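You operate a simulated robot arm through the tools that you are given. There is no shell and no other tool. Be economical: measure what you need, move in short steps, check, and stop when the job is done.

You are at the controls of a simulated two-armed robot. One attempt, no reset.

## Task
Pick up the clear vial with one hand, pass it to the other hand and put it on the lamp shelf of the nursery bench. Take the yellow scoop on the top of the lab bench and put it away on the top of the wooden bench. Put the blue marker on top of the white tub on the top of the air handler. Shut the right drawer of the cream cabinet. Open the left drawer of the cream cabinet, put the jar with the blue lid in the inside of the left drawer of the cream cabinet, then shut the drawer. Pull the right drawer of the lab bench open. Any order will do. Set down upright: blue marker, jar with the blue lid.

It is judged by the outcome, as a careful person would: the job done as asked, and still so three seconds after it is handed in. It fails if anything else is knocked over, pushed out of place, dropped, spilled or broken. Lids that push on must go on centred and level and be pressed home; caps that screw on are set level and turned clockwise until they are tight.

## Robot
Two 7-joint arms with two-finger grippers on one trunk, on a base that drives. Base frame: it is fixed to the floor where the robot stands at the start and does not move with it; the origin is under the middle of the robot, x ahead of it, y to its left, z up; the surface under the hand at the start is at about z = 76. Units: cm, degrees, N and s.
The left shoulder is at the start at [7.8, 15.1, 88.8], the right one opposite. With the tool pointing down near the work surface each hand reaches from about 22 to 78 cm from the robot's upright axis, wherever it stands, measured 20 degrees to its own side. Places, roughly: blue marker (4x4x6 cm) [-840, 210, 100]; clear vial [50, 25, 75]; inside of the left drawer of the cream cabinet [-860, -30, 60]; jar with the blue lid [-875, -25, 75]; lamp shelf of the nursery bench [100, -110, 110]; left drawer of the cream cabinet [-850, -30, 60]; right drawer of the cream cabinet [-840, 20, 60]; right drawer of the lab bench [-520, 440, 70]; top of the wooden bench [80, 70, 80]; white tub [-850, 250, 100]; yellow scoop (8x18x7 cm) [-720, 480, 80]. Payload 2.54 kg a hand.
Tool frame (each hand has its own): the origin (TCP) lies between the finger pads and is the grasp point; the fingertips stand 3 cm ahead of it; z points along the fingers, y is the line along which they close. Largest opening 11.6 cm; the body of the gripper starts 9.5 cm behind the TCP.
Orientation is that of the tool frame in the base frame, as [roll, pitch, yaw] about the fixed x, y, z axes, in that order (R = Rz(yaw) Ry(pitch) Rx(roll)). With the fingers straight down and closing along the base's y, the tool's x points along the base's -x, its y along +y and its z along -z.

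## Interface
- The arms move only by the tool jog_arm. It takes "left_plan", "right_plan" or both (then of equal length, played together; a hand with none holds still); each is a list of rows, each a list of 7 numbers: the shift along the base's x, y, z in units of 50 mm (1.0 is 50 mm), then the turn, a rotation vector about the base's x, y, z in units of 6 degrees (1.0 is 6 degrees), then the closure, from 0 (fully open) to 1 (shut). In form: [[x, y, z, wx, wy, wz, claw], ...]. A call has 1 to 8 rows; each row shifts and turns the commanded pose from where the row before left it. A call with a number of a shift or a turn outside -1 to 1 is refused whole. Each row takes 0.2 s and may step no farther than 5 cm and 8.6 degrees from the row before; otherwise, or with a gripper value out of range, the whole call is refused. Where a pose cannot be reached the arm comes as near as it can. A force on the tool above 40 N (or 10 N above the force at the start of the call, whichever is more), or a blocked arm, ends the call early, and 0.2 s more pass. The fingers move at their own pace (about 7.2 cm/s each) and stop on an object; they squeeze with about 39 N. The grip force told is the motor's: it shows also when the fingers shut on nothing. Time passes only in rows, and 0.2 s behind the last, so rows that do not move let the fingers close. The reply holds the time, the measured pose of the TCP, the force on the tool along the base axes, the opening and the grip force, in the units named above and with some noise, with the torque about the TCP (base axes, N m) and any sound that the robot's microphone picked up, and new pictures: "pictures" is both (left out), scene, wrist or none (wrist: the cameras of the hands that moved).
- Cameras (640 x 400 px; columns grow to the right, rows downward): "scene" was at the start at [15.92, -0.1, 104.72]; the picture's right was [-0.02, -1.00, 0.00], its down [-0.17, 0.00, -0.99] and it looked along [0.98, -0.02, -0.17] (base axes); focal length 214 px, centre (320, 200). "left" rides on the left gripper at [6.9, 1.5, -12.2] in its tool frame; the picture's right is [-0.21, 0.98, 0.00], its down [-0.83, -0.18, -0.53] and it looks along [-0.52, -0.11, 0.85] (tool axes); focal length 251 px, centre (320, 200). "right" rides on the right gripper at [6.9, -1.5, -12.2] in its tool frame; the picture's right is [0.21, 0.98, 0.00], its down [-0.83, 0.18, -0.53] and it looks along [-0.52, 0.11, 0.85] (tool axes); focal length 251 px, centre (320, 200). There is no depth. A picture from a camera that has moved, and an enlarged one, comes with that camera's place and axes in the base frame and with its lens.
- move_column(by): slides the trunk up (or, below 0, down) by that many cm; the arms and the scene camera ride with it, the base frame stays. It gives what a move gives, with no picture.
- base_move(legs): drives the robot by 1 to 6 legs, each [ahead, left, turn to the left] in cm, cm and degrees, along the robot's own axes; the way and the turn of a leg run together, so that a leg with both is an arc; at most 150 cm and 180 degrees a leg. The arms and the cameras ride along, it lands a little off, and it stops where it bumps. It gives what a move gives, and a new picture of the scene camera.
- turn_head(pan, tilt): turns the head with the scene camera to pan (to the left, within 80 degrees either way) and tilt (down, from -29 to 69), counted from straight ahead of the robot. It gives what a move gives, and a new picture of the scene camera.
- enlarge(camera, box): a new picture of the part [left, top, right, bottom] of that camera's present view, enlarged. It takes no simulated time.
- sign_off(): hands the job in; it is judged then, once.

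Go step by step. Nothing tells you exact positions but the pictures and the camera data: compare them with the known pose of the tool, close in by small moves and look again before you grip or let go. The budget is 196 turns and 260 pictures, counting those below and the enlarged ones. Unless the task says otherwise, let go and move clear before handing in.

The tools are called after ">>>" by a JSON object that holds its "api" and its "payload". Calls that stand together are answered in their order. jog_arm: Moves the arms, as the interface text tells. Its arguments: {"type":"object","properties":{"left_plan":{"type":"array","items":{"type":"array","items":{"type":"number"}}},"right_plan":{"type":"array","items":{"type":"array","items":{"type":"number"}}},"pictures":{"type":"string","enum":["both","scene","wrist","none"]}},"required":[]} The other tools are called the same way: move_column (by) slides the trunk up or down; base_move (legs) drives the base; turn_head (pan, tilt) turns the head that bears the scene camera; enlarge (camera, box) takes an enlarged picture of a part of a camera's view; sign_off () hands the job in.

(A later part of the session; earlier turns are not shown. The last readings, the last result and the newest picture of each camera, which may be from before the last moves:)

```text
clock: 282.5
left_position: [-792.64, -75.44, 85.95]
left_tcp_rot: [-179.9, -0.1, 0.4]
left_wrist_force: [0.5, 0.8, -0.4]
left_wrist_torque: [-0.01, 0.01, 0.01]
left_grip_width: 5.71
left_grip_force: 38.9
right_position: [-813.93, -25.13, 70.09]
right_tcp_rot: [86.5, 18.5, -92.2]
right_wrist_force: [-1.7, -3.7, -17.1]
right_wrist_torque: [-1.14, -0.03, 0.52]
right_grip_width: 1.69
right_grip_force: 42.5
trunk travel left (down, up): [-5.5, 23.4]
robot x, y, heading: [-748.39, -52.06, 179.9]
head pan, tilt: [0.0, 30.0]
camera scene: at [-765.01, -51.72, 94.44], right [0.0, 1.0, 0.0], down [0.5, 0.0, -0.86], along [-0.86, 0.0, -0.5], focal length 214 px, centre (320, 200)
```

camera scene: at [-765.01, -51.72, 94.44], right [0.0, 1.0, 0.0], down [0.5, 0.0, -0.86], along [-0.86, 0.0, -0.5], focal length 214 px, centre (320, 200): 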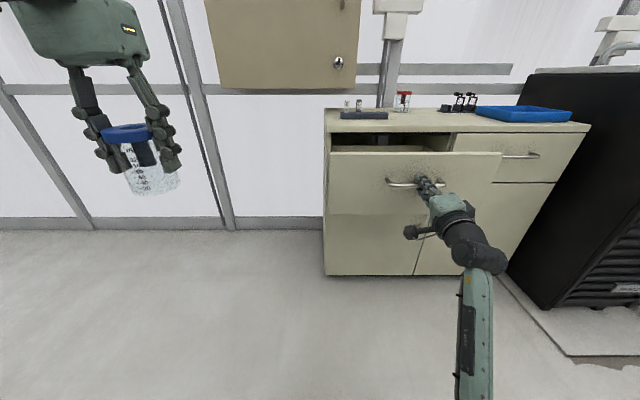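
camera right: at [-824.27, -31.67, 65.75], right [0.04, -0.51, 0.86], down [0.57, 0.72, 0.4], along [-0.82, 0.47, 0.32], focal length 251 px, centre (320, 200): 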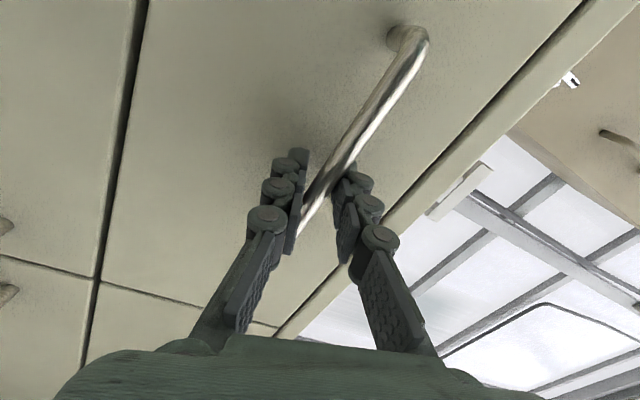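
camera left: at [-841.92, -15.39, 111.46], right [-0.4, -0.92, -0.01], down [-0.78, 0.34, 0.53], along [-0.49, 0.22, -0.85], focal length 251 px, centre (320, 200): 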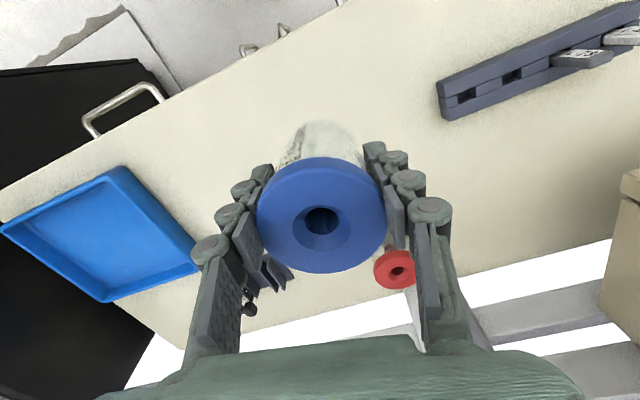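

The drawer is open 22 cm. I release the handle and back off.

>>> {"api": "jog_arm", "payload": {"right_plan": [[0, 0, 0, 0, 0, 0, 0.6], [0, 0, 0, 0, 0, 0, 0.4], [0, 0, 0, 0, 0, 0, 0.4]], "pictures": "none"}}

>>> {"api": "base_move", "payload": {"legs": [[-18, 0, 0]]}}

```text
clock: 283.3
left_position: [-792.46, -75.57, 86.09]
left_tcp_rot: [-179.7, 0.0, 0.4]
left_wrist_force: [-0.6, -0.5, -1.0]
left_wrist_torque: [-0.01, -0.03, -0.01]
left_grip_width: 5.68
left_grip_force: 38.9
right_position: [-813.99, -25.22, 70.13]
right_tcp_rot: [86.3, 18.6, -92.2]
right_wrist_force: [-0.3, 0.2, -0.3]
right_wrist_torque: [-0.01, 0.0, -0.02]
right_grip_width: 6.94
right_grip_force: 0.0
trunk travel left (down, up): [-5.5, 23.4]
robot x, y, heading: [-748.66, -51.66, 180.0]
head pan, tilt: [0.0, 30.0]
```

```text
clock: 284.8
left_position: [-774.48, -75.49, 86.01]
left_tcp_rot: [-179.7, -0.1, 0.2]
left_wrist_force: [1.4, 0.5, -1.2]
left_wrist_torque: [0.01, -0.01, -0.01]
left_grip_width: 5.69
left_grip_force: 39.2
right_position: [-795.8, -25.25, 70.08]
right_tcp_rot: [86.4, 18.5, -92.4]
right_wrist_force: [-0.2, -0.2, -0.6]
right_wrist_torque: [0.0, -0.02, 0.02]
right_grip_width: 6.96
right_grip_force: 0.1
trunk travel left (down, up): [-5.5, 23.4]
robot x, y, heading: [-730.72, -52.04, 179.5]
head pan, tilt: [0.0, 30.0]
camera scene: at [-746.7, -51.8, 94.47], right [0.01, 1.0, 0.0], down [0.5, 0.0, -0.87], along [-0.87, 0.01, -0.5], focal length 214 px, centre (320, 200)
```

scene: 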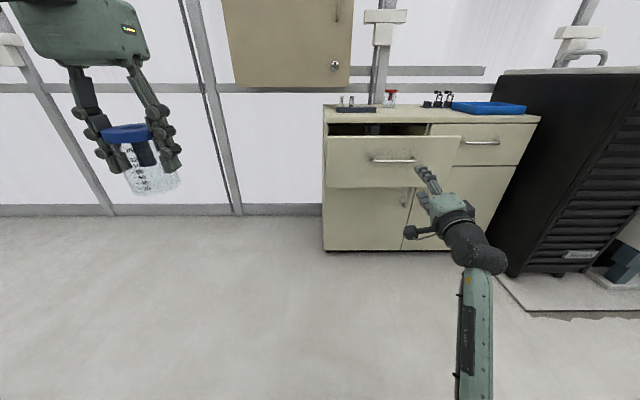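

The drawer stays open. Before moving in with the jar, I turn the right hand back to its pitched fist pose and retract it.

>>> {"api": "jog_arm", "payload": {"right_plan": [[0, 0, 0.3, 0.95, 0, 0.95, 0.4], [0, 0, 0.3, 0.95, 0, 0.95, 0.6], [0, 0, 0.3, 0.95, 0, 0.95, 1], [0, 0, 0.3, 1, 0, 0, 1], [0, 0, 0.3, 1, 0, 0, 1], [0, 0, 0.3, 1, 0, 0, 1], [0, 0, 0.2, 1, 0, 0, 1], [0, 0, 0.2, 1, 0, 0, 1]], "pictures": "none"}}

>>> {"api": "jog_arm", "payload": {"right_plan": [[0, 0, 0.2, 1, 0, 0, 1], [0, 0, 0.2, 1, 0, 0, 1], [0.2, 0, 0.2, 1, 0, 0, 1], [0.2, 0, 0.2, 1, 0, 0, 1], [0.3, 0, 0.2, 1, 0, 0, 1], [0.4, 0, 0.2, 1, 0, 0, 1], [0.4, 0, 0.2, 1, -0.7, 0, 1], [0.4, 0, 0.2, 0, -1, 0, 1]], "pictures": "none"}}

```text
clock: 286.6
left_position: [-774.38, -75.45, 86.09]
left_tcp_rot: [-179.7, 0.0, 0.3]
left_wrist_force: [0.5, 0.0, -0.4]
left_wrist_torque: [0.0, 0.01, 0.0]
left_grip_width: 5.68
left_grip_force: 38.9
right_position: [-795.77, -25.19, 81.12]
right_tcp_rot: [106.6, 63.5, -59.9]
right_wrist_force: [0.5, -0.1, -0.4]
right_wrist_torque: [0.05, -0.01, -0.04]
right_grip_width: 0.0
right_grip_force: 28.6
trunk travel left (down, up): [-5.5, 23.4]
robot x, y, heading: [-730.61, -51.67, 179.5]
head pan, tilt: [0.0, 30.0]
```

```text
clock: 288.4
left_position: [-774.41, -75.44, 85.98]
left_tcp_rot: [-179.8, -0.1, 0.2]
left_wrist_force: [-0.4, 0.4, -0.7]
left_wrist_torque: [0.0, -0.02, -0.02]
left_grip_width: 5.71
left_grip_force: 38.9
right_position: [-786.05, -25.1, 89.06]
right_tcp_rot: [-151.2, 60.3, 39.0]
right_wrist_force: [0.1, 0.5, 0.3]
right_wrist_torque: [-0.02, 0.0, 0.0]
right_grip_width: 0.0
right_grip_force: 28.2
trunk travel left (down, up): [-5.5, 23.4]
robot x, y, heading: [-730.68, -52.16, 179.5]
head pan, tilt: [0.0, 30.0]
```

The right fist is clear. I sidestep right so the left hand lines up with the drawer, and look.

>>> {"api": "base_move", "payload": {"legs": [[0, -46, 0.5], [25, 0, 0]]}}

>>> {"api": "turn_head", "payload": {"pan": 15, "tilt": 40}}

```text
clock: 294.7
left_position: [-799.72, -30.69, 85.94]
left_tcp_rot: [-179.8, -0.1, 1.1]
left_wrist_force: [0.9, -0.1, -1.0]
left_wrist_torque: [0.01, 0.03, 0.03]
left_grip_width: 5.69
left_grip_force: 38.8
right_position: [-812.12, 19.5, 89.17]
right_tcp_rot: [-151.2, 60.6, 39.9]
right_wrist_force: [0.3, 0.0, 0.5]
right_wrist_torque: [-0.01, 0.01, 0.03]
right_grip_width: 0.01
right_grip_force: 29.0
trunk travel left (down, up): [-5.5, 23.4]
robot x, y, heading: [-756.19, -6.32, -179.5]
head pan, tilt: [0.0, 30.0]
camera scene: at [-772.29, -6.61, 94.47], right [-0.01, 1.0, 0.0], down [0.5, 0.0, -0.87], along [-0.87, -0.01, -0.5], focal length 214 px, centre (320, 200)
```

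scene: 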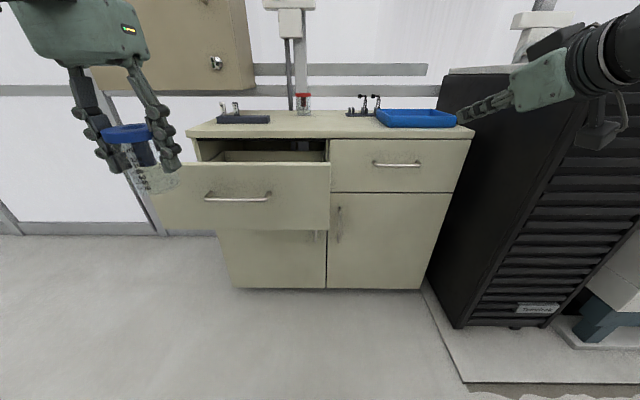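

```text
clock: 295.5
left_position: [-799.55, -30.73, 85.94]
left_tcp_rot: [-179.6, -0.1, 1.2]
left_wrist_force: [0.4, 0.2, -0.7]
left_wrist_torque: [0.0, -0.03, 0.03]
left_grip_width: 5.69
left_grip_force: 39.1
right_position: [-812.03, 19.66, 89.09]
right_tcp_rot: [-151.2, 60.4, 39.8]
right_wrist_force: [-0.7, -0.2, 0.4]
right_wrist_torque: [0.04, 0.03, -0.01]
right_grip_width: 0.0
right_grip_force: 28.3
trunk travel left (down, up): [-5.5, 23.4]
robot x, y, heading: [-756.32, -6.6, -179.7]
head pan, tilt: [15.0, 40.0]
camera scene: at [-771.44, -8.8, 92.94], right [-0.27, 0.96, 0.0], down [0.62, 0.17, -0.77], along [-0.74, -0.2, -0.64], focal length 214 px, centre (320, 200)
```

scene: 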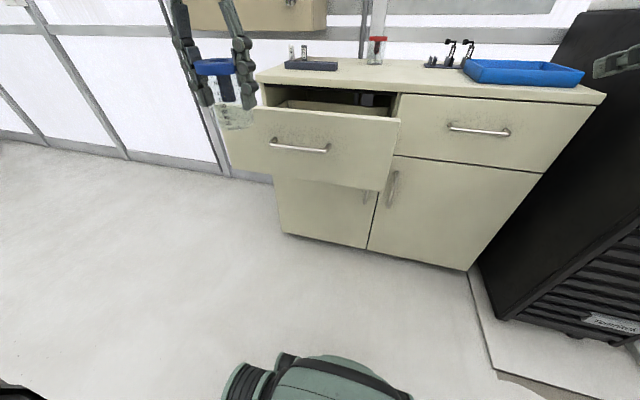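

I raise the trunk 10 cm to see into the drawer and carry the jar over its front.

>>> {"api": "move_column", "payload": {"by": 10}}

>>> {"api": "base_move", "payload": {"legs": [[16, 0, 0]]}}

>>> {"api": "enlarge", "payload": {"camera": "left", "box": [0, 0, 640, 400]}}

```text
clock: 296.8
left_position: [-799.63, -30.64, 96.0]
left_tcp_rot: [-179.7, -0.2, 1.2]
left_wrist_force: [-0.3, 0.5, -1.5]
left_wrist_torque: [-0.01, -0.05, -0.01]
left_grip_width: 5.69
left_grip_force: 39.3
right_position: [-812.21, 19.47, 99.05]
right_tcp_rot: [-151.1, 60.4, 39.9]
right_wrist_force: [-0.3, 0.6, -0.7]
right_wrist_torque: [0.01, 0.0, 0.02]
right_grip_width: 0.0
right_grip_force: 28.4
trunk travel left (down, up): [-15.5, 13.4]
robot x, y, heading: [-756.21, -6.66, -179.4]
head pan, tilt: [15.0, 40.0]
```

```text
clock: 298.3
left_position: [-815.56, -30.7, 96.1]
left_tcp_rot: [-179.7, -0.1, 1.0]
left_wrist_force: [0.0, -0.6, -1.2]
left_wrist_torque: [-0.01, -0.01, 0.0]
left_grip_width: 5.7
left_grip_force: 39.3
right_position: [-828.04, 19.44, 98.96]
right_tcp_rot: [-151.1, 60.5, 39.7]
right_wrist_force: [-0.7, 0.7, 0.2]
right_wrist_torque: [0.02, 0.0, -0.03]
right_grip_width: 0.02
right_grip_force: 28.3
trunk travel left (down, up): [-15.5, 13.4]
robot x, y, heading: [-771.87, -6.65, -179.2]
head pan, tilt: [15.0, 40.0]
camera scene: at [-787.34, -8.92, 102.93], right [-0.27, 0.96, 0.0], down [0.62, 0.17, -0.77], along [-0.74, -0.2, -0.64], focal length 214 px, centre (320, 200)
```

scene: 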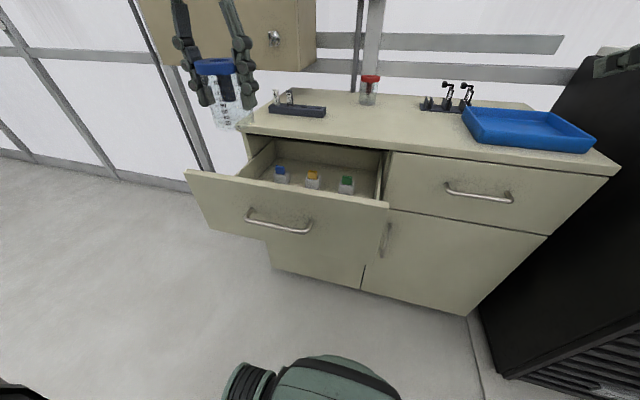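

```text
1.00 times, centred on (320, 200) of left (not enlarged: the box is as wide or as high as the picture)
camera zoom: at [-808.5, -32.18, 108.24], right [-0.2, -0.98, -0.01], down [-0.83, 0.16, 0.53], along [-0.52, 0.11, -0.85], focal length 251 px, centre (320, 200)
```

zoom: 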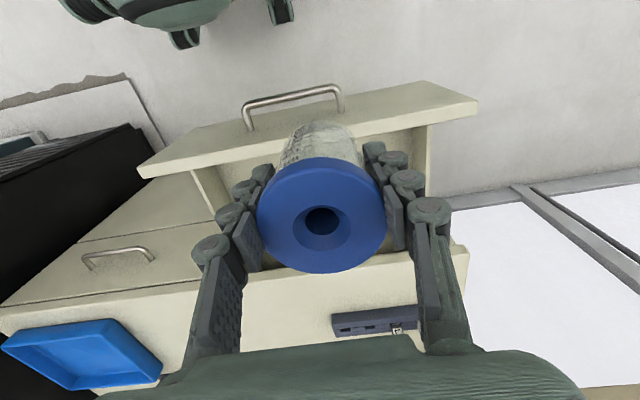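

There are three small bottles in the drawer's back. I enlarge to find the free space.

>>> {"api": "enlarge", "payload": {"camera": "scene", "box": [180, 100, 420, 250]}}

```text
2.67 times, centred on (300, 175) of scene
camera zoom: at [-787.34, -8.92, 102.93], right [-0.27, 0.96, 0.0], down [0.62, 0.17, -0.77], along [-0.74, -0.2, -0.64], focal length 572 px, centre (373, 267)
```

zoom: 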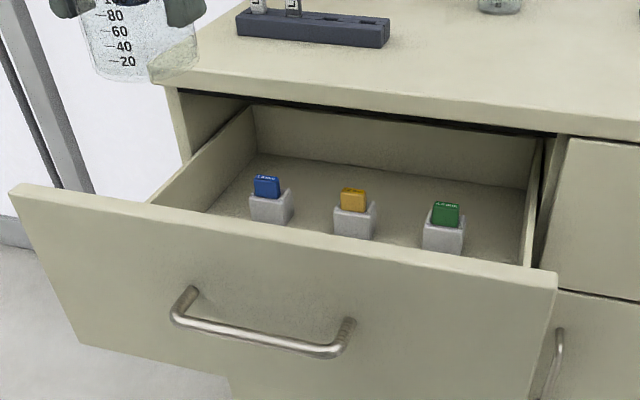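

Bottles stand in a row at x ≈ −839; the drawer floor is about z = 63 and the front half is free. I bring the jar over [−830, −30] and lower halfway.

>>> {"api": "jog_arm", "payload": {"left_plan": [[-0.95, 0, 0, 0, 0, 0, 0.8], [-0.95, 0, 0, 0, 0, 0, 0.8], [-0.95, 0.05, 0, 0, 0, 0, 0.8], [0, 0, -0.8, 0, 0, 0, 0.8], [0, 0, -0.8, 0, 0, 0, 0.8], [0, 0, -0.6, 0, 0, 0, 0.8], [0, 0, 0, 0, 0, 0, 0.8]], "pictures": "both"}}

>>> {"api": "enlarge", "payload": {"camera": "scene", "box": [180, 60, 420, 210]}}

```text
clock: 299.9
left_position: [-829.96, -30.47, 84.71]
left_tcp_rot: [-179.6, -0.1, 1.2]
left_wrist_force: [-0.2, 0.5, -1.0]
left_wrist_torque: [0.0, 0.02, -0.03]
left_grip_width: 5.72
left_grip_force: 38.7
right_position: [-827.88, 19.34, 99.08]
right_tcp_rot: [-151.3, 60.5, 39.7]
right_wrist_force: [0.2, 0.2, 1.0]
right_wrist_torque: [0.01, 0.0, 0.01]
right_grip_width: 0.0
right_grip_force: 28.9
trunk travel left (down, up): [-15.5, 13.4]
robot x, y, heading: [-772.15, -6.34, -179.8]
head pan, tilt: [15.0, 40.0]
camera scene: at [-787.32, -8.92, 102.94], right [-0.27, 0.96, 0.0], down [0.62, 0.17, -0.77], along [-0.74, -0.2, -0.64], focal length 214 px, centre (320, 200)
camera left: at [-822.96, -31.84, 96.94], right [-0.2, -0.98, -0.01], down [-0.83, 0.16, 0.53], along [-0.52, 0.11, -0.85], focal length 251 px, centre (320, 200)
```

scene: 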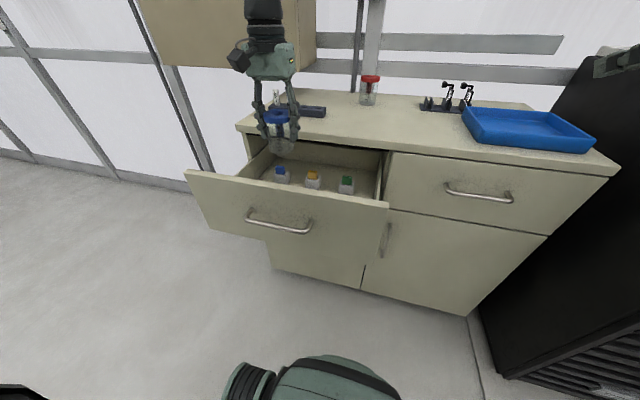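
left: 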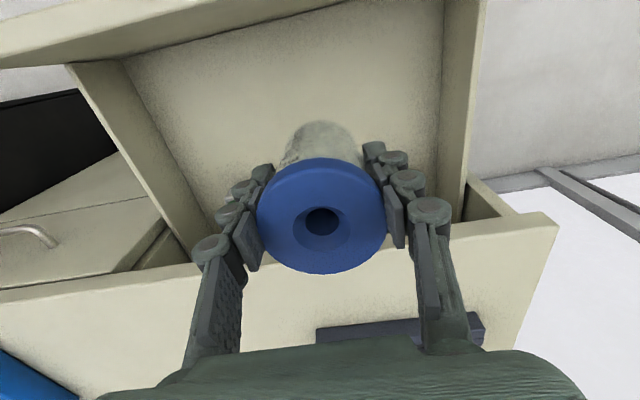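

```text
2.67 times, centred on (300, 135) of scene
camera zoom: at [-787.32, -8.92, 102.94], right [-0.27, 0.96, 0.0], down [0.62, 0.17, -0.77], along [-0.74, -0.2, -0.64], focal length 572 px, centre (373, 373)
```

zoom: 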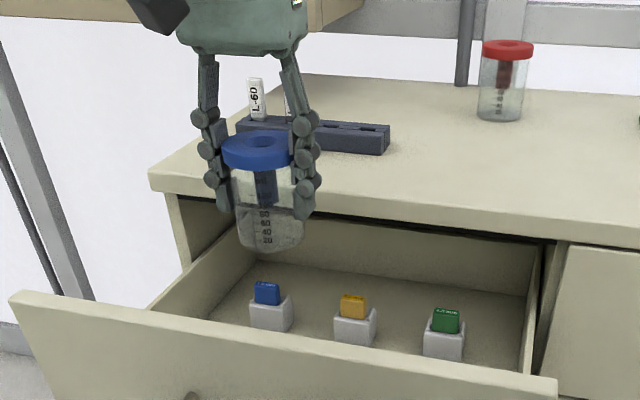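

The space under the jar is clear floor. I lower to just above the drawer's bottom.

>>> {"api": "jog_arm", "payload": {"left_plan": [[0, 0, -0.7, 0, 0, 0, 0.8], [0, 0, -0.7, 0, 0, 0, 0.8], [0, 0, -0.6, 0, 0, 0, 0.8], [0, 0, -0.3, 0, 0, 0, 0.8], [0, 0, 0, 0, 0, 0, 0.8]], "pictures": "both"}}

>>> {"api": "enlarge", "payload": {"camera": "scene", "box": [180, 80, 420, 230]}}

```text
clock: 301.1
left_position: [-830.0, -30.6, 73.46]
left_tcp_rot: [-179.6, 0.0, 1.0]
left_wrist_force: [-0.2, 0.7, -1.2]
left_wrist_torque: [-0.03, -0.02, -0.02]
left_grip_width: 5.71
left_grip_force: 39.2
right_position: [-827.96, 19.47, 99.18]
right_tcp_rot: [-151.3, 60.6, 39.8]
right_wrist_force: [-0.3, -0.2, 0.3]
right_wrist_torque: [-0.02, -0.03, 0.01]
right_grip_width: 0.0
right_grip_force: 28.9
trunk travel left (down, up): [-15.5, 13.4]
robot x, y, heading: [-772.39, -6.7, -179.6]
head pan, tilt: [15.0, 40.0]
camera scene: at [-787.32, -8.92, 102.94], right [-0.27, 0.96, 0.0], down [0.62, 0.17, -0.77], along [-0.74, -0.2, -0.64], focal length 214 px, centre (320, 200)
camera left: at [-822.91, -32.01, 85.68], right [-0.2, -0.98, -0.01], down [-0.83, 0.16, 0.53], along [-0.52, 0.11, -0.85], focal length 251 px, centre (320, 200)
```

scene: 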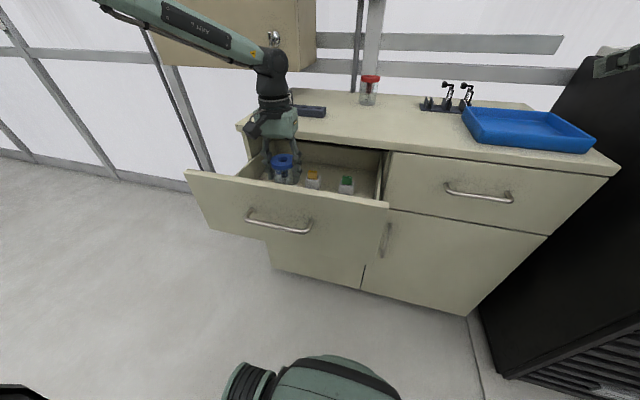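
left: 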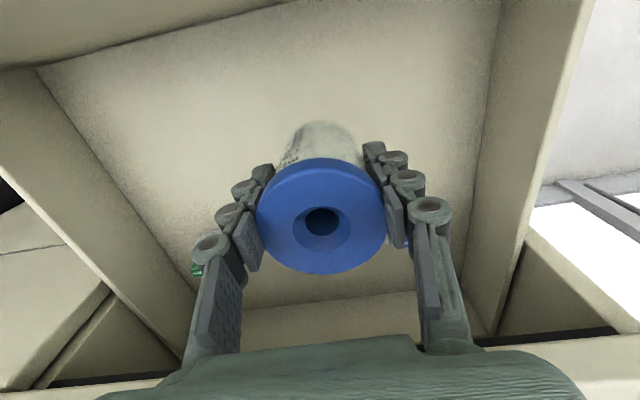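

```text
2.67 times, centred on (300, 155) of scene
camera zoom: at [-787.32, -8.92, 102.94], right [-0.27, 0.96, 0.0], down [0.62, 0.17, -0.77], along [-0.74, -0.2, -0.64], focal length 572 px, centre (373, 320)
```

zoom: 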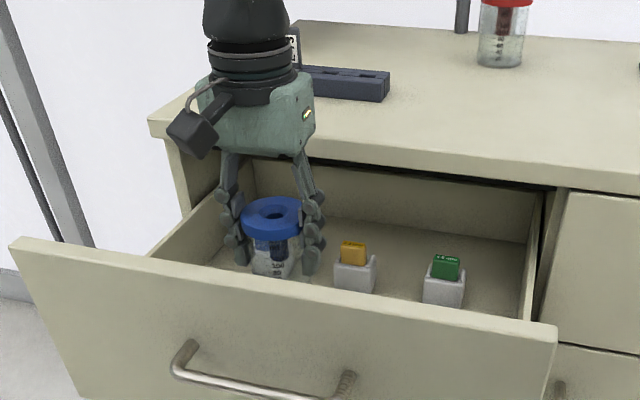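

The bottles are behind the jar as measured. I lower further, feeling for the floor.

>>> {"api": "jog_arm", "payload": {"left_plan": [[0, 0, -0.4, 0, 0, 0, 0.8], [0, 0, -0.3, 0, 0, 0, 0.8], [0, 0, 0, 0, 0, 0, 0.8]], "pictures": "none"}}

```text
clock: 301.9
left_position: [-829.8, -30.51, 69.94]
left_tcp_rot: [-179.7, 0.0, 1.1]
left_wrist_force: [-0.8, -0.6, 0.6]
left_wrist_torque: [0.01, 0.0, -0.02]
left_grip_width: 5.7
left_grip_force: 39.0
right_position: [-827.97, 19.5, 99.04]
right_tcp_rot: [-151.2, 60.6, 39.7]
right_wrist_force: [-0.4, -0.6, 0.6]
right_wrist_torque: [0.0, 0.0, -0.02]
right_grip_width: 0.01
right_grip_force: 28.8
trunk travel left (down, up): [-15.5, 13.4]
robot x, y, heading: [-772.02, -6.69, -179.5]
head pan, tilt: [15.0, 40.0]
```

>>> {"api": "jog_arm", "payload": {"left_plan": [[0, 0, -0.12, 0, 0, 0, 0.8], [0, 0, -0.1, 0, 0, 0, 0.8]], "pictures": "wrist"}}

```text
clock: 302.5
left_position: [-829.77, -30.38, 68.81]
left_tcp_rot: [-179.8, -0.1, 1.0]
left_wrist_force: [0.1, 0.3, -2.3]
left_wrist_torque: [-0.03, -0.02, -0.03]
left_grip_width: 5.71
left_grip_force: 38.9
right_position: [-827.93, 19.43, 99.05]
right_tcp_rot: [-151.2, 60.5, 39.8]
right_wrist_force: [0.6, 0.4, 0.5]
right_wrist_torque: [-0.01, -0.02, -0.01]
right_grip_width: 0.0
right_grip_force: 28.3
trunk travel left (down, up): [-15.5, 13.4]
robot x, y, heading: [-772.23, -6.69, -179.7]
head pan, tilt: [15.0, 40.0]
camera left: at [-822.72, -31.86, 81.09], right [-0.2, -0.98, -0.01], down [-0.83, 0.16, 0.53], along [-0.52, 0.11, -0.85], focal length 251 px, centre (320, 200)
```

left: 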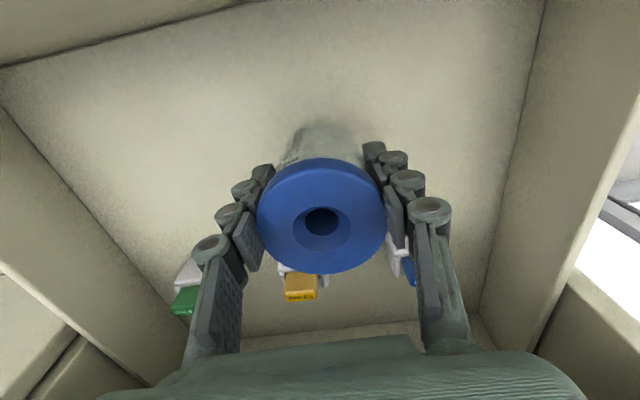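

No contact yet. I continue in half-centimetre steps.

>>> {"api": "jog_arm", "payload": {"left_plan": [[0, 0, -0.1, 0, 0, 0, 0.8], [0, 0, -0.08, 0, 0, 0, 0.8]], "pictures": "none"}}

```text
clock: 303.1
left_position: [-829.72, -30.54, 67.99]
left_tcp_rot: [-179.7, -0.2, 1.1]
left_wrist_force: [0.0, -0.6, 0.0]
left_wrist_torque: [-0.01, 0.03, 0.02]
left_grip_width: 5.68
left_grip_force: 38.6
right_position: [-827.91, 19.43, 99.13]
right_tcp_rot: [-151.2, 60.5, 39.8]
right_wrist_force: [0.1, 0.4, 0.3]
right_wrist_torque: [0.03, 0.01, -0.01]
right_grip_width: 0.0
right_grip_force: 28.6
trunk travel left (down, up): [-15.5, 13.4]
robot x, y, heading: [-771.8, -6.49, -179.6]
head pan, tilt: [15.0, 40.0]
```

>>> {"api": "jog_arm", "payload": {"left_plan": [[0, 0, -0.1, 0, 0, 0, 0.8], [0, 0, -0.08, 0, 0, 0, 0.8]], "pictures": "none"}}

```text
clock: 303.7
left_position: [-829.94, -30.47, 67.18]
left_tcp_rot: [-179.6, -0.1, 1.0]
left_wrist_force: [0.4, -0.6, -1.9]
left_wrist_torque: [0.02, -0.01, 0.05]
left_grip_width: 5.69
left_grip_force: 39.2
right_position: [-827.93, 19.44, 99.19]
right_tcp_rot: [-151.2, 60.4, 39.8]
right_wrist_force: [0.1, -0.7, 0.4]
right_wrist_torque: [-0.01, 0.0, 0.01]
right_grip_width: 0.0
right_grip_force: 28.2
trunk travel left (down, up): [-15.5, 13.4]
robot x, y, heading: [-772.18, -6.6, -179.5]
head pan, tilt: [15.0, 40.0]
```

>>> {"api": "jog_arm", "payload": {"left_plan": [[0, 0, -0.12, 0, 0, 0, 0.8], [0, 0, -0.08, 0, 0, 0, 0.8]], "pictures": "wrist"}}

>>> {"api": "enlarge", "payload": {"camera": "scene", "box": [220, 120, 380, 220]}}

```text
clock: 304.3
left_position: [-829.83, -30.56, 66.11]
left_tcp_rot: [-179.6, -0.1, 1.0]
left_wrist_force: [-0.3, -0.7, -0.4]
left_wrist_torque: [0.02, 0.02, 0.02]
left_grip_width: 5.72
left_grip_force: 38.9
right_position: [-827.87, 19.59, 99.04]
right_tcp_rot: [-151.2, 60.4, 39.9]
right_wrist_force: [-0.6, -1.0, 0.1]
right_wrist_torque: [0.03, 0.01, 0.02]
right_grip_width: 0.01
right_grip_force: 28.4
trunk travel left (down, up): [-15.5, 13.4]
robot x, y, heading: [-772.02, -6.61, -179.4]
head pan, tilt: [15.0, 40.0]
camera left: at [-822.83, -31.87, 78.38], right [-0.2, -0.98, -0.01], down [-0.83, 0.16, 0.53], along [-0.52, 0.11, -0.85], focal length 251 px, centre (320, 200)
```

left: 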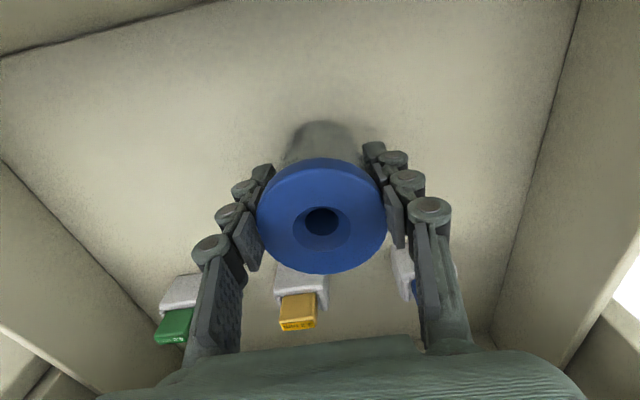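

```text
4.00 times, centred on (300, 170) of scene
camera zoom: at [-787.32, -8.92, 102.94], right [-0.27, 0.96, 0.0], down [0.62, 0.17, -0.77], along [-0.74, -0.2, -0.64], focal length 858 px, centre (400, 320)
```

zoom: 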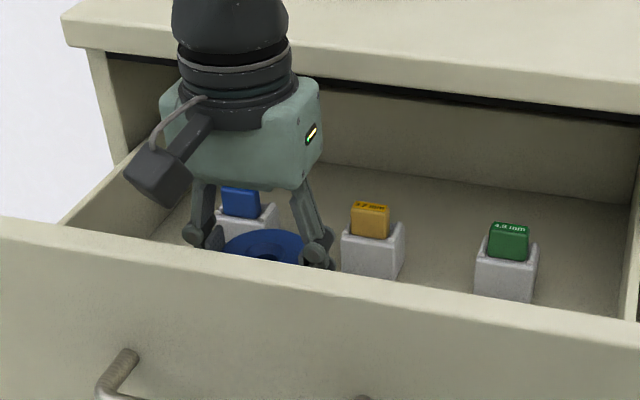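

>>> {"api": "jog_arm", "payload": {"left_plan": [[0, 0, -0.1, 0, 0, 0, 0.8], [0, 0, -0.08, 0, 0, 0, 0.8]], "pictures": "none"}}

```text
clock: 304.9
left_position: [-830.0, -30.44, 65.69]
left_tcp_rot: [-179.8, 0.5, 1.1]
left_wrist_force: [-1.6, -6.1, 31.2]
left_wrist_torque: [-0.25, 0.23, -0.02]
left_grip_width: 5.77
left_grip_force: 39.8
right_position: [-827.64, 19.5, 99.24]
right_tcp_rot: [-151.1, 60.5, 39.9]
right_wrist_force: [0.2, 0.7, -0.7]
right_wrist_torque: [0.02, 0.03, -0.03]
right_grip_width: 0.01
right_grip_force: 29.1
trunk travel left (down, up): [-15.5, 13.4]
robot x, y, heading: [-771.94, -6.64, -179.4]
head pan, tilt: [15.0, 40.0]
```

The jar touches the drawer floor. I ease off most of the press, then open slowly.

>>> {"api": "jog_arm", "payload": {"left_plan": [[0, 0, 0.07, 0, 0, 0, 0.8], [0, 0, 0, 0, 0, 0, 0.8], [0, 0, 0, 0, 0, 0, 0.6], [0, 0, 0, 0, 0, 0, 0.4], [0, 0, 0, 0, 0, 0, 0.25], [0, 0, 0, 0, 0, 0, 0.25]], "pictures": "wrist"}}

```text
clock: 306.3
left_position: [-829.66, -30.35, 65.4]
left_tcp_rot: [-179.7, -0.2, 1.0]
left_wrist_force: [0.6, 0.9, -0.3]
left_wrist_torque: [-0.04, 0.0, -0.02]
left_grip_width: 8.71
left_grip_force: 0.0
right_position: [-827.88, 19.46, 98.99]
right_tcp_rot: [-151.2, 60.4, 39.8]
right_wrist_force: [0.3, 0.7, -0.6]
right_wrist_torque: [0.01, 0.0, -0.01]
right_grip_width: 0.0
right_grip_force: 28.6
trunk travel left (down, up): [-15.5, 13.4]
robot x, y, heading: [-772.15, -6.8, -179.6]
head pan, tilt: [15.0, 40.0]
camera left: at [-822.7, -31.82, 77.77], right [-0.2, -0.98, -0.01], down [-0.83, 0.16, 0.53], along [-0.52, 0.11, -0.85], focal length 251 px, centre (320, 200)
```

left: 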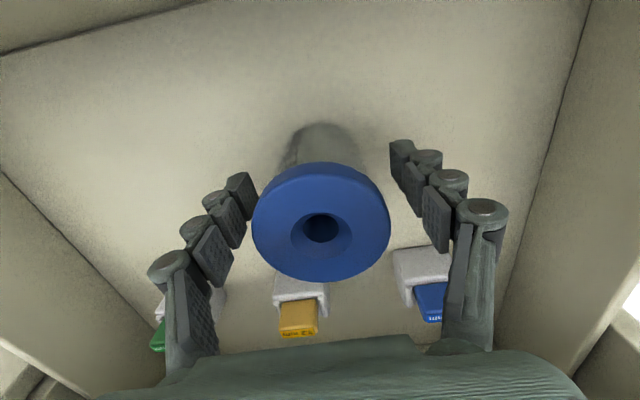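

The jar stands upright in the drawer. I lift the hand straight out and draw it back.

>>> {"api": "jog_arm", "payload": {"left_plan": [[0, 0, 0.4, 0, 0, 0, 0.25], [0, 0, 0.8, 0, 0, 0, 0.25], [0, 0, 0.9, 0, 0, 0, 0.25], [0, 0, 0.9, 0, 0, 0, 0.25], [0, 0, 0.9, 0, 0, 0, 0.25], [0.5, 0, 0.6, 0, 0, 0, 0.5], [0.9, 0, 0, 0, 0, 0, 0.9]], "pictures": "both"}}

```text
clock: 307.9
left_position: [-822.1, -30.51, 87.92]
left_tcp_rot: [-179.7, -0.1, 1.0]
left_wrist_force: [-0.1, -0.2, -0.3]
left_wrist_torque: [0.01, 0.0, 0.02]
left_grip_width: 1.32
left_grip_force: 0.0
right_position: [-827.98, 19.54, 99.14]
right_tcp_rot: [-151.1, 60.5, 39.8]
right_wrist_force: [0.6, -0.4, -0.2]
right_wrist_torque: [0.01, -0.01, -0.03]
right_grip_width: 0.01
right_grip_force: 28.1
trunk travel left (down, up): [-15.5, 13.4]
robot x, y, heading: [-772.69, -6.66, -179.9]
head pan, tilt: [15.0, 40.0]
camera scene: at [-787.29, -8.92, 102.95], right [-0.27, 0.96, 0.0], down [0.62, 0.17, -0.77], along [-0.74, -0.2, -0.64], focal length 214 px, centre (320, 200)
camera left: at [-815.01, -31.97, 100.18], right [-0.2, -0.98, -0.01], down [-0.83, 0.16, 0.53], along [-0.52, 0.11, -0.85], focal length 251 px, centre (320, 200)
```

scene: 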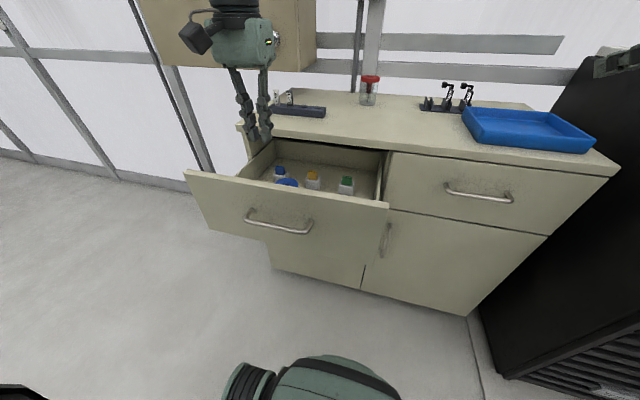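
left: 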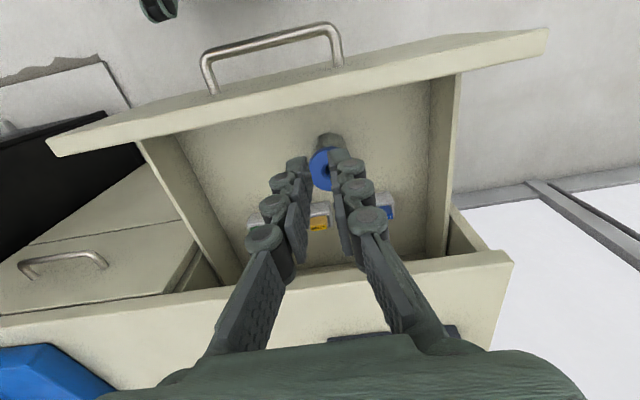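

The jar is in place. I back off, lower the trunk, and pitch the closed left hand forward to push the drawer shut.

>>> {"api": "base_move", "payload": {"legs": [[-32, 0, 0]]}}

>>> {"api": "move_column", "payload": {"by": -12}}

>>> {"api": "jog_arm", "payload": {"left_plan": [[-0.3, 0.1, -0.2, 0, 1, 0, 1], [-0.3, 0.1, -0.2, 0, 1, 0, 1], [-0.3, 0.1, -0.2, 0, 1, 0, 1], [-0.3, 0.1, -0.2, 0, 1, 0, 1], [-0.3, 0.1, -0.3, 0, 1, 0, 1], [-0.3, 0.1, -0.3, 0, 1, 0, 1], [-0.3, 0, -0.3, 0, 1, 0, 1], [-0.2, 0, -0.5, 0, 1, 0, 1]], "pictures": "both"}}

```text
clock: 310.0
left_position: [-790.17, -30.25, 87.95]
left_tcp_rot: [-179.7, -0.1, 0.9]
left_wrist_force: [-0.9, 0.1, 0.6]
left_wrist_torque: [-0.01, -0.01, -0.02]
left_grip_width: 1.16
left_grip_force: 0.1
right_position: [-795.88, 19.71, 99.17]
right_tcp_rot: [-151.2, 60.6, 39.7]
right_wrist_force: [-0.7, 0.7, -0.7]
right_wrist_torque: [0.0, -0.01, 0.02]
right_grip_width: 0.0
right_grip_force: 28.5
trunk travel left (down, up): [-15.5, 13.4]
robot x, y, heading: [-740.13, -6.61, -179.5]
head pan, tilt: [15.0, 40.0]
camera scene: at [-755.25, -8.67, 102.94], right [-0.26, 0.96, 0.0], down [0.62, 0.17, -0.77], along [-0.74, -0.2, -0.64], focal length 214 px, centre (320, 200)
```

scene: 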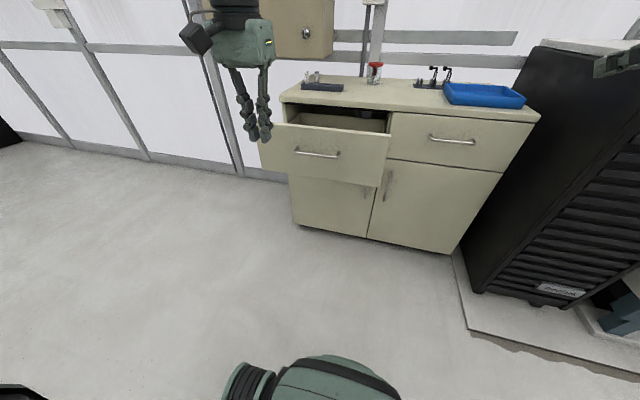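

```text
clock: 311.5
left_position: [-790.03, -30.27, 75.98]
left_tcp_rot: [-179.8, -0.1, 0.8]
left_wrist_force: [0.0, -0.7, -0.3]
left_wrist_torque: [0.0, 0.0, 0.01]
left_grip_width: 1.18
left_grip_force: 0.0
right_position: [-795.76, 19.77, 87.03]
right_tcp_rot: [-151.2, 60.6, 39.7]
right_wrist_force: [0.7, 0.5, -0.1]
right_wrist_torque: [0.02, 0.05, -0.01]
right_grip_width: 0.03
right_grip_force: 29.1
trunk travel left (down, up): [-3.5, 25.4]
robot x, y, heading: [-740.32, -6.77, -179.5]
head pan, tilt: [15.0, 40.0]
```

```text
clock: 313.3
left_position: [-801.61, -27.2, 64.83]
left_tcp_rot: [-178.6, 47.9, 1.4]
left_wrist_force: [-0.5, 0.2, 0.5]
left_wrist_torque: [-0.03, -0.05, -0.02]
left_grip_width: 0.0
left_grip_force: 28.4
right_position: [-795.92, 19.8, 87.0]
right_tcp_rot: [-151.2, 60.5, 39.7]
right_wrist_force: [0.6, 0.4, -0.2]
right_wrist_torque: [-0.02, 0.0, 0.03]
right_grip_width: 0.01
right_grip_force: 28.3
trunk travel left (down, up): [-3.5, 25.4]
robot x, y, heading: [-740.24, -6.61, -179.6]
head pan, tilt: [15.0, 40.0]
camera scene: at [-755.26, -8.67, 90.95], right [-0.26, 0.96, 0.0], down [0.62, 0.17, -0.77], along [-0.74, -0.2, -0.64], focal length 214 px, centre (320, 200)
camera left: at [-787.74, -28.63, 67.88], right [-0.14, -0.98, 0.14], down [-0.16, 0.16, 0.97], along [-0.98, 0.11, -0.18], focal length 251 px, centre (320, 200)
```

scene: 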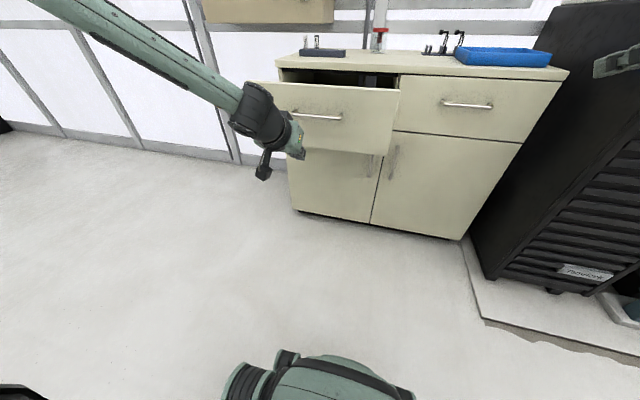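
left: 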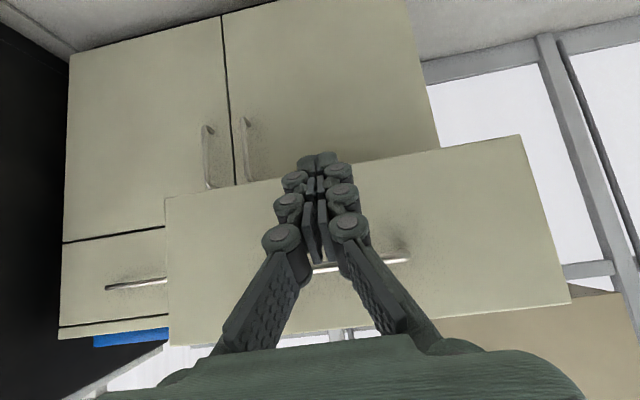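

The fist is below the handle, facing the drawer. I drive up close and then push slowly with the arm, so the jar stays upright.

>>> {"api": "base_move", "payload": {"legs": [[12, 0, 0]]}}

>>> {"api": "jog_arm", "payload": {"left_plan": [[-0.25, 0, 0, 0, 0, 0, 1], [-0.25, 0, 0, 0, 0, 0, 1], [-0.25, 0, 0, 0, 0, 0, 1], [-0.25, 0, 0, 0, 0, 0, 1], [-0.25, 0, 0, 0, 0, 0, 1], [-0.25, 0, 0, 0, 0, 0, 1], [-0.25, 0, 0, 0, 0, 0, 1], [-0.25, 0, 0, 0, 0, 0, 1]], "pictures": "scene"}}

```text
clock: 314.6
left_position: [-813.8, -27.4, 64.96]
left_tcp_rot: [-178.7, 47.9, 1.5]
left_wrist_force: [0.0, -0.2, 0.3]
left_wrist_torque: [0.0, 0.01, 0.03]
left_grip_width: 0.02
left_grip_force: 28.7
right_position: [-808.25, 19.57, 87.05]
right_tcp_rot: [-151.2, 60.5, 39.9]
right_wrist_force: [-0.2, 0.7, -0.3]
right_wrist_torque: [-0.02, 0.02, 0.0]
right_grip_width: 0.02
right_grip_force: 28.5
trunk travel left (down, up): [-3.5, 25.4]
robot x, y, heading: [-752.22, -6.82, -179.3]
head pan, tilt: [15.0, 40.0]
camera scene: at [-767.55, -8.8, 90.94], right [-0.27, 0.96, 0.0], down [0.62, 0.17, -0.77], along [-0.74, -0.2, -0.64], focal length 214 px, centre (320, 200)
```

scene: 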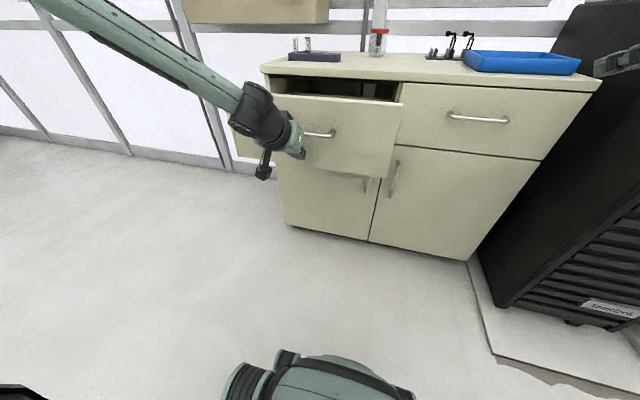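

```text
clock: 316.4
left_position: [-823.88, -27.31, 64.81]
left_tcp_rot: [-178.7, 47.8, 1.5]
left_wrist_force: [0.1, -0.9, 0.4]
left_wrist_torque: [-0.01, 0.02, -0.02]
left_grip_width: 0.0
left_grip_force: 28.5
right_position: [-808.11, 19.56, 87.13]
right_tcp_rot: [-151.2, 60.5, 39.7]
right_wrist_force: [1.0, -0.1, 0.1]
right_wrist_torque: [0.02, 0.01, -0.03]
right_grip_width: 0.0
right_grip_force: 28.1
trunk travel left (down, up): [-3.5, 25.4]
robot x, y, heading: [-752.22, -6.34, -179.5]
head pan, tilt: [15.0, 40.0]
camera scene: at [-767.55, -8.79, 90.94], right [-0.27, 0.96, 0.0], down [0.62, 0.17, -0.77], along [-0.74, -0.2, -0.64], focal length 214 px, centre (320, 200)
```

scene: 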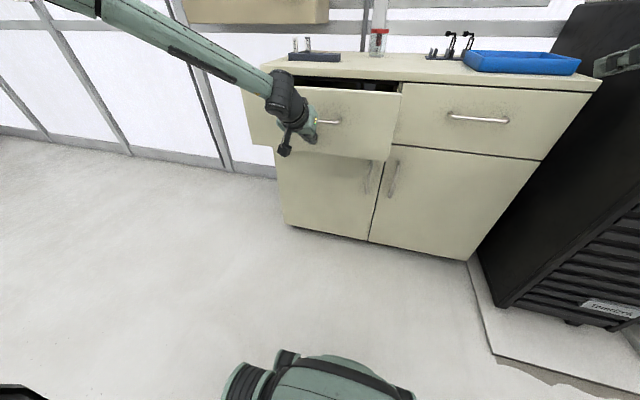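

The drawer slides in smoothly. I keep pushing at the same slow pace.

>>> {"api": "jog_arm", "payload": {"left_plan": [[-0.25, 0, 0, 0, 0, 0, 1], [-0.25, 0, 0, 0, 0, 0, 1], [-0.25, 0, 0, 0, 0, 0, 1], [-0.25, 0, 0, 0, 0, 0, 1], [-0.25, 0, 0, 0, 0, 0, 1], [-0.25, 0, 0, 0, 0, 0, 1], [-0.25, 0, 0, 0, 0, 0, 1], [-0.25, 0, 0, 0, 0, 0, 1]], "pictures": "scene"}}

```text
clock: 318.1
left_position: [-832.78, -28.09, 65.16]
left_tcp_rot: [-178.6, 47.9, 1.5]
left_wrist_force: [2.0, 0.3, -1.4]
left_wrist_torque: [0.03, -0.03, -0.01]
left_grip_width: 0.0
left_grip_force: 28.4
left hand out of reach, approached as far as the arm can: row 7, 8
right_position: [-808.17, 19.63, 87.07]
right_tcp_rot: [-151.2, 60.5, 39.8]
right_wrist_force: [-0.1, -0.4, 0.2]
right_wrist_torque: [-0.02, 0.01, 0.02]
right_grip_width: 0.02
right_grip_force: 28.9
trunk travel left (down, up): [-3.5, 25.4]
robot x, y, heading: [-752.13, -6.78, -179.7]
head pan, tilt: [15.0, 40.0]
camera scene: at [-767.55, -8.8, 90.94], right [-0.27, 0.96, 0.0], down [0.62, 0.17, -0.77], along [-0.74, -0.2, -0.64], focal length 214 px, centre (320, 200)
```

scene: 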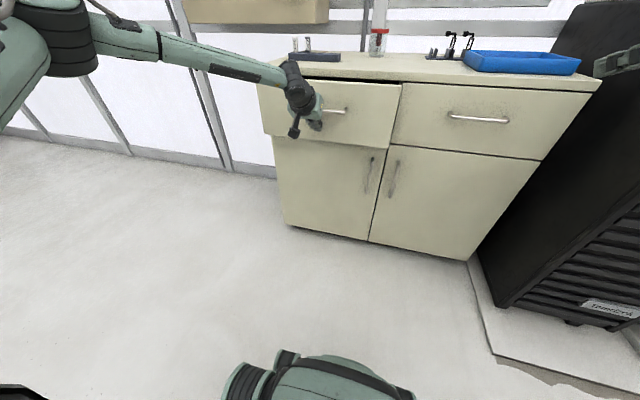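

Arm at its reach with about 4 cm to go. I finish with a short base move.

>>> {"api": "base_move", "payload": {"legs": [[3, 0, 0], [1.6, 0, 0]]}}

```text
clock: 319.4
left_position: [-837.27, -28.09, 65.32]
left_tcp_rot: [-178.7, 48.0, 1.5]
left_wrist_force: [0.5, 0.6, -0.2]
left_wrist_torque: [-0.02, 0.01, 0.0]
left_grip_width: 0.0
left_grip_force: 28.9
right_position: [-812.71, 19.59, 87.08]
right_tcp_rot: [-151.2, 60.6, 39.8]
right_wrist_force: [-0.1, 0.1, -0.6]
right_wrist_torque: [0.04, 0.0, -0.02]
right_grip_width: 0.01
right_grip_force: 28.4
trunk travel left (down, up): [-3.5, 25.4]
robot x, y, heading: [-757.02, -6.45, -179.6]
head pan, tilt: [15.0, 40.0]
camera scene: at [-772.11, -8.83, 90.94], right [-0.27, 0.96, 0.0], down [0.62, 0.17, -0.77], along [-0.74, -0.2, -0.64], focal length 214 px, centre (320, 200)
```

scene: 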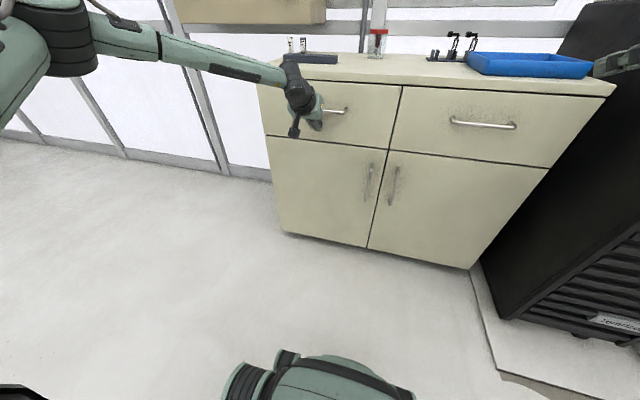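

It looks flush but I feel no resistance yet. I press 1 cm more to be sure.

>>> {"api": "base_move", "payload": {"legs": [[1, 0, 0]]}}

>>> {"api": "enlarge", "payload": {"camera": "scene", "box": [250, 50, 490, 200]}}

```text
clock: 320.1
left_position: [-837.29, -28.21, 65.26]
left_tcp_rot: [-178.6, 47.6, 1.6]
left_wrist_force: [11.3, -0.5, 6.4]
left_wrist_torque: [0.0, 0.08, -0.03]
left_grip_width: 0.59
left_grip_force: 28.6
right_position: [-813.19, 19.44, 87.08]
right_tcp_rot: [-151.2, 60.5, 39.9]
right_wrist_force: [0.1, -0.5, -0.4]
right_wrist_torque: [0.01, 0.02, 0.02]
right_grip_width: 0.01
right_grip_force: 28.1
trunk travel left (down, up): [-3.5, 25.4]
robot x, y, heading: [-757.41, -6.6, -179.0]
head pan, tilt: [15.0, 40.0]
stopped in leg 1: the force on the tool passed its limit at 57 N (the readings are from after the stop); the commanded pose is now the measured one
camera scene: at [-772.45, -8.85, 90.96], right [-0.27, 0.96, 0.0], down [0.62, 0.17, -0.77], along [-0.74, -0.21, -0.64], focal length 214 px, centre (320, 200)
```

scene: 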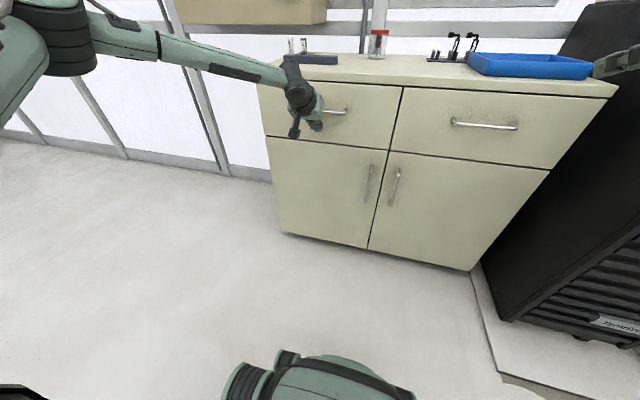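

```text
2.67 times, centred on (370, 125) of scene
camera zoom: at [-772.45, -8.85, 90.96], right [-0.27, 0.96, 0.0], down [0.62, 0.17, -0.77], along [-0.74, -0.21, -0.64], focal length 572 px, centre (187, 400)
```

zoom: 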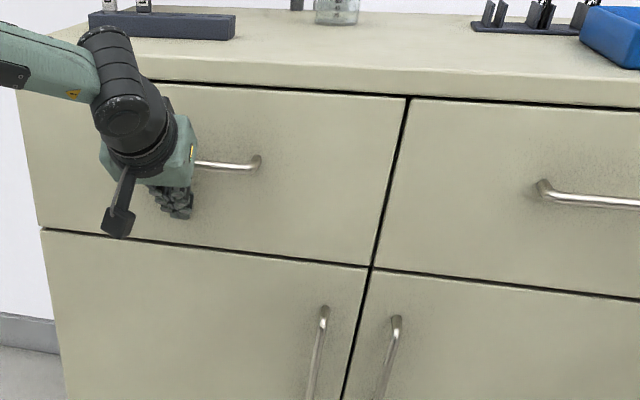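

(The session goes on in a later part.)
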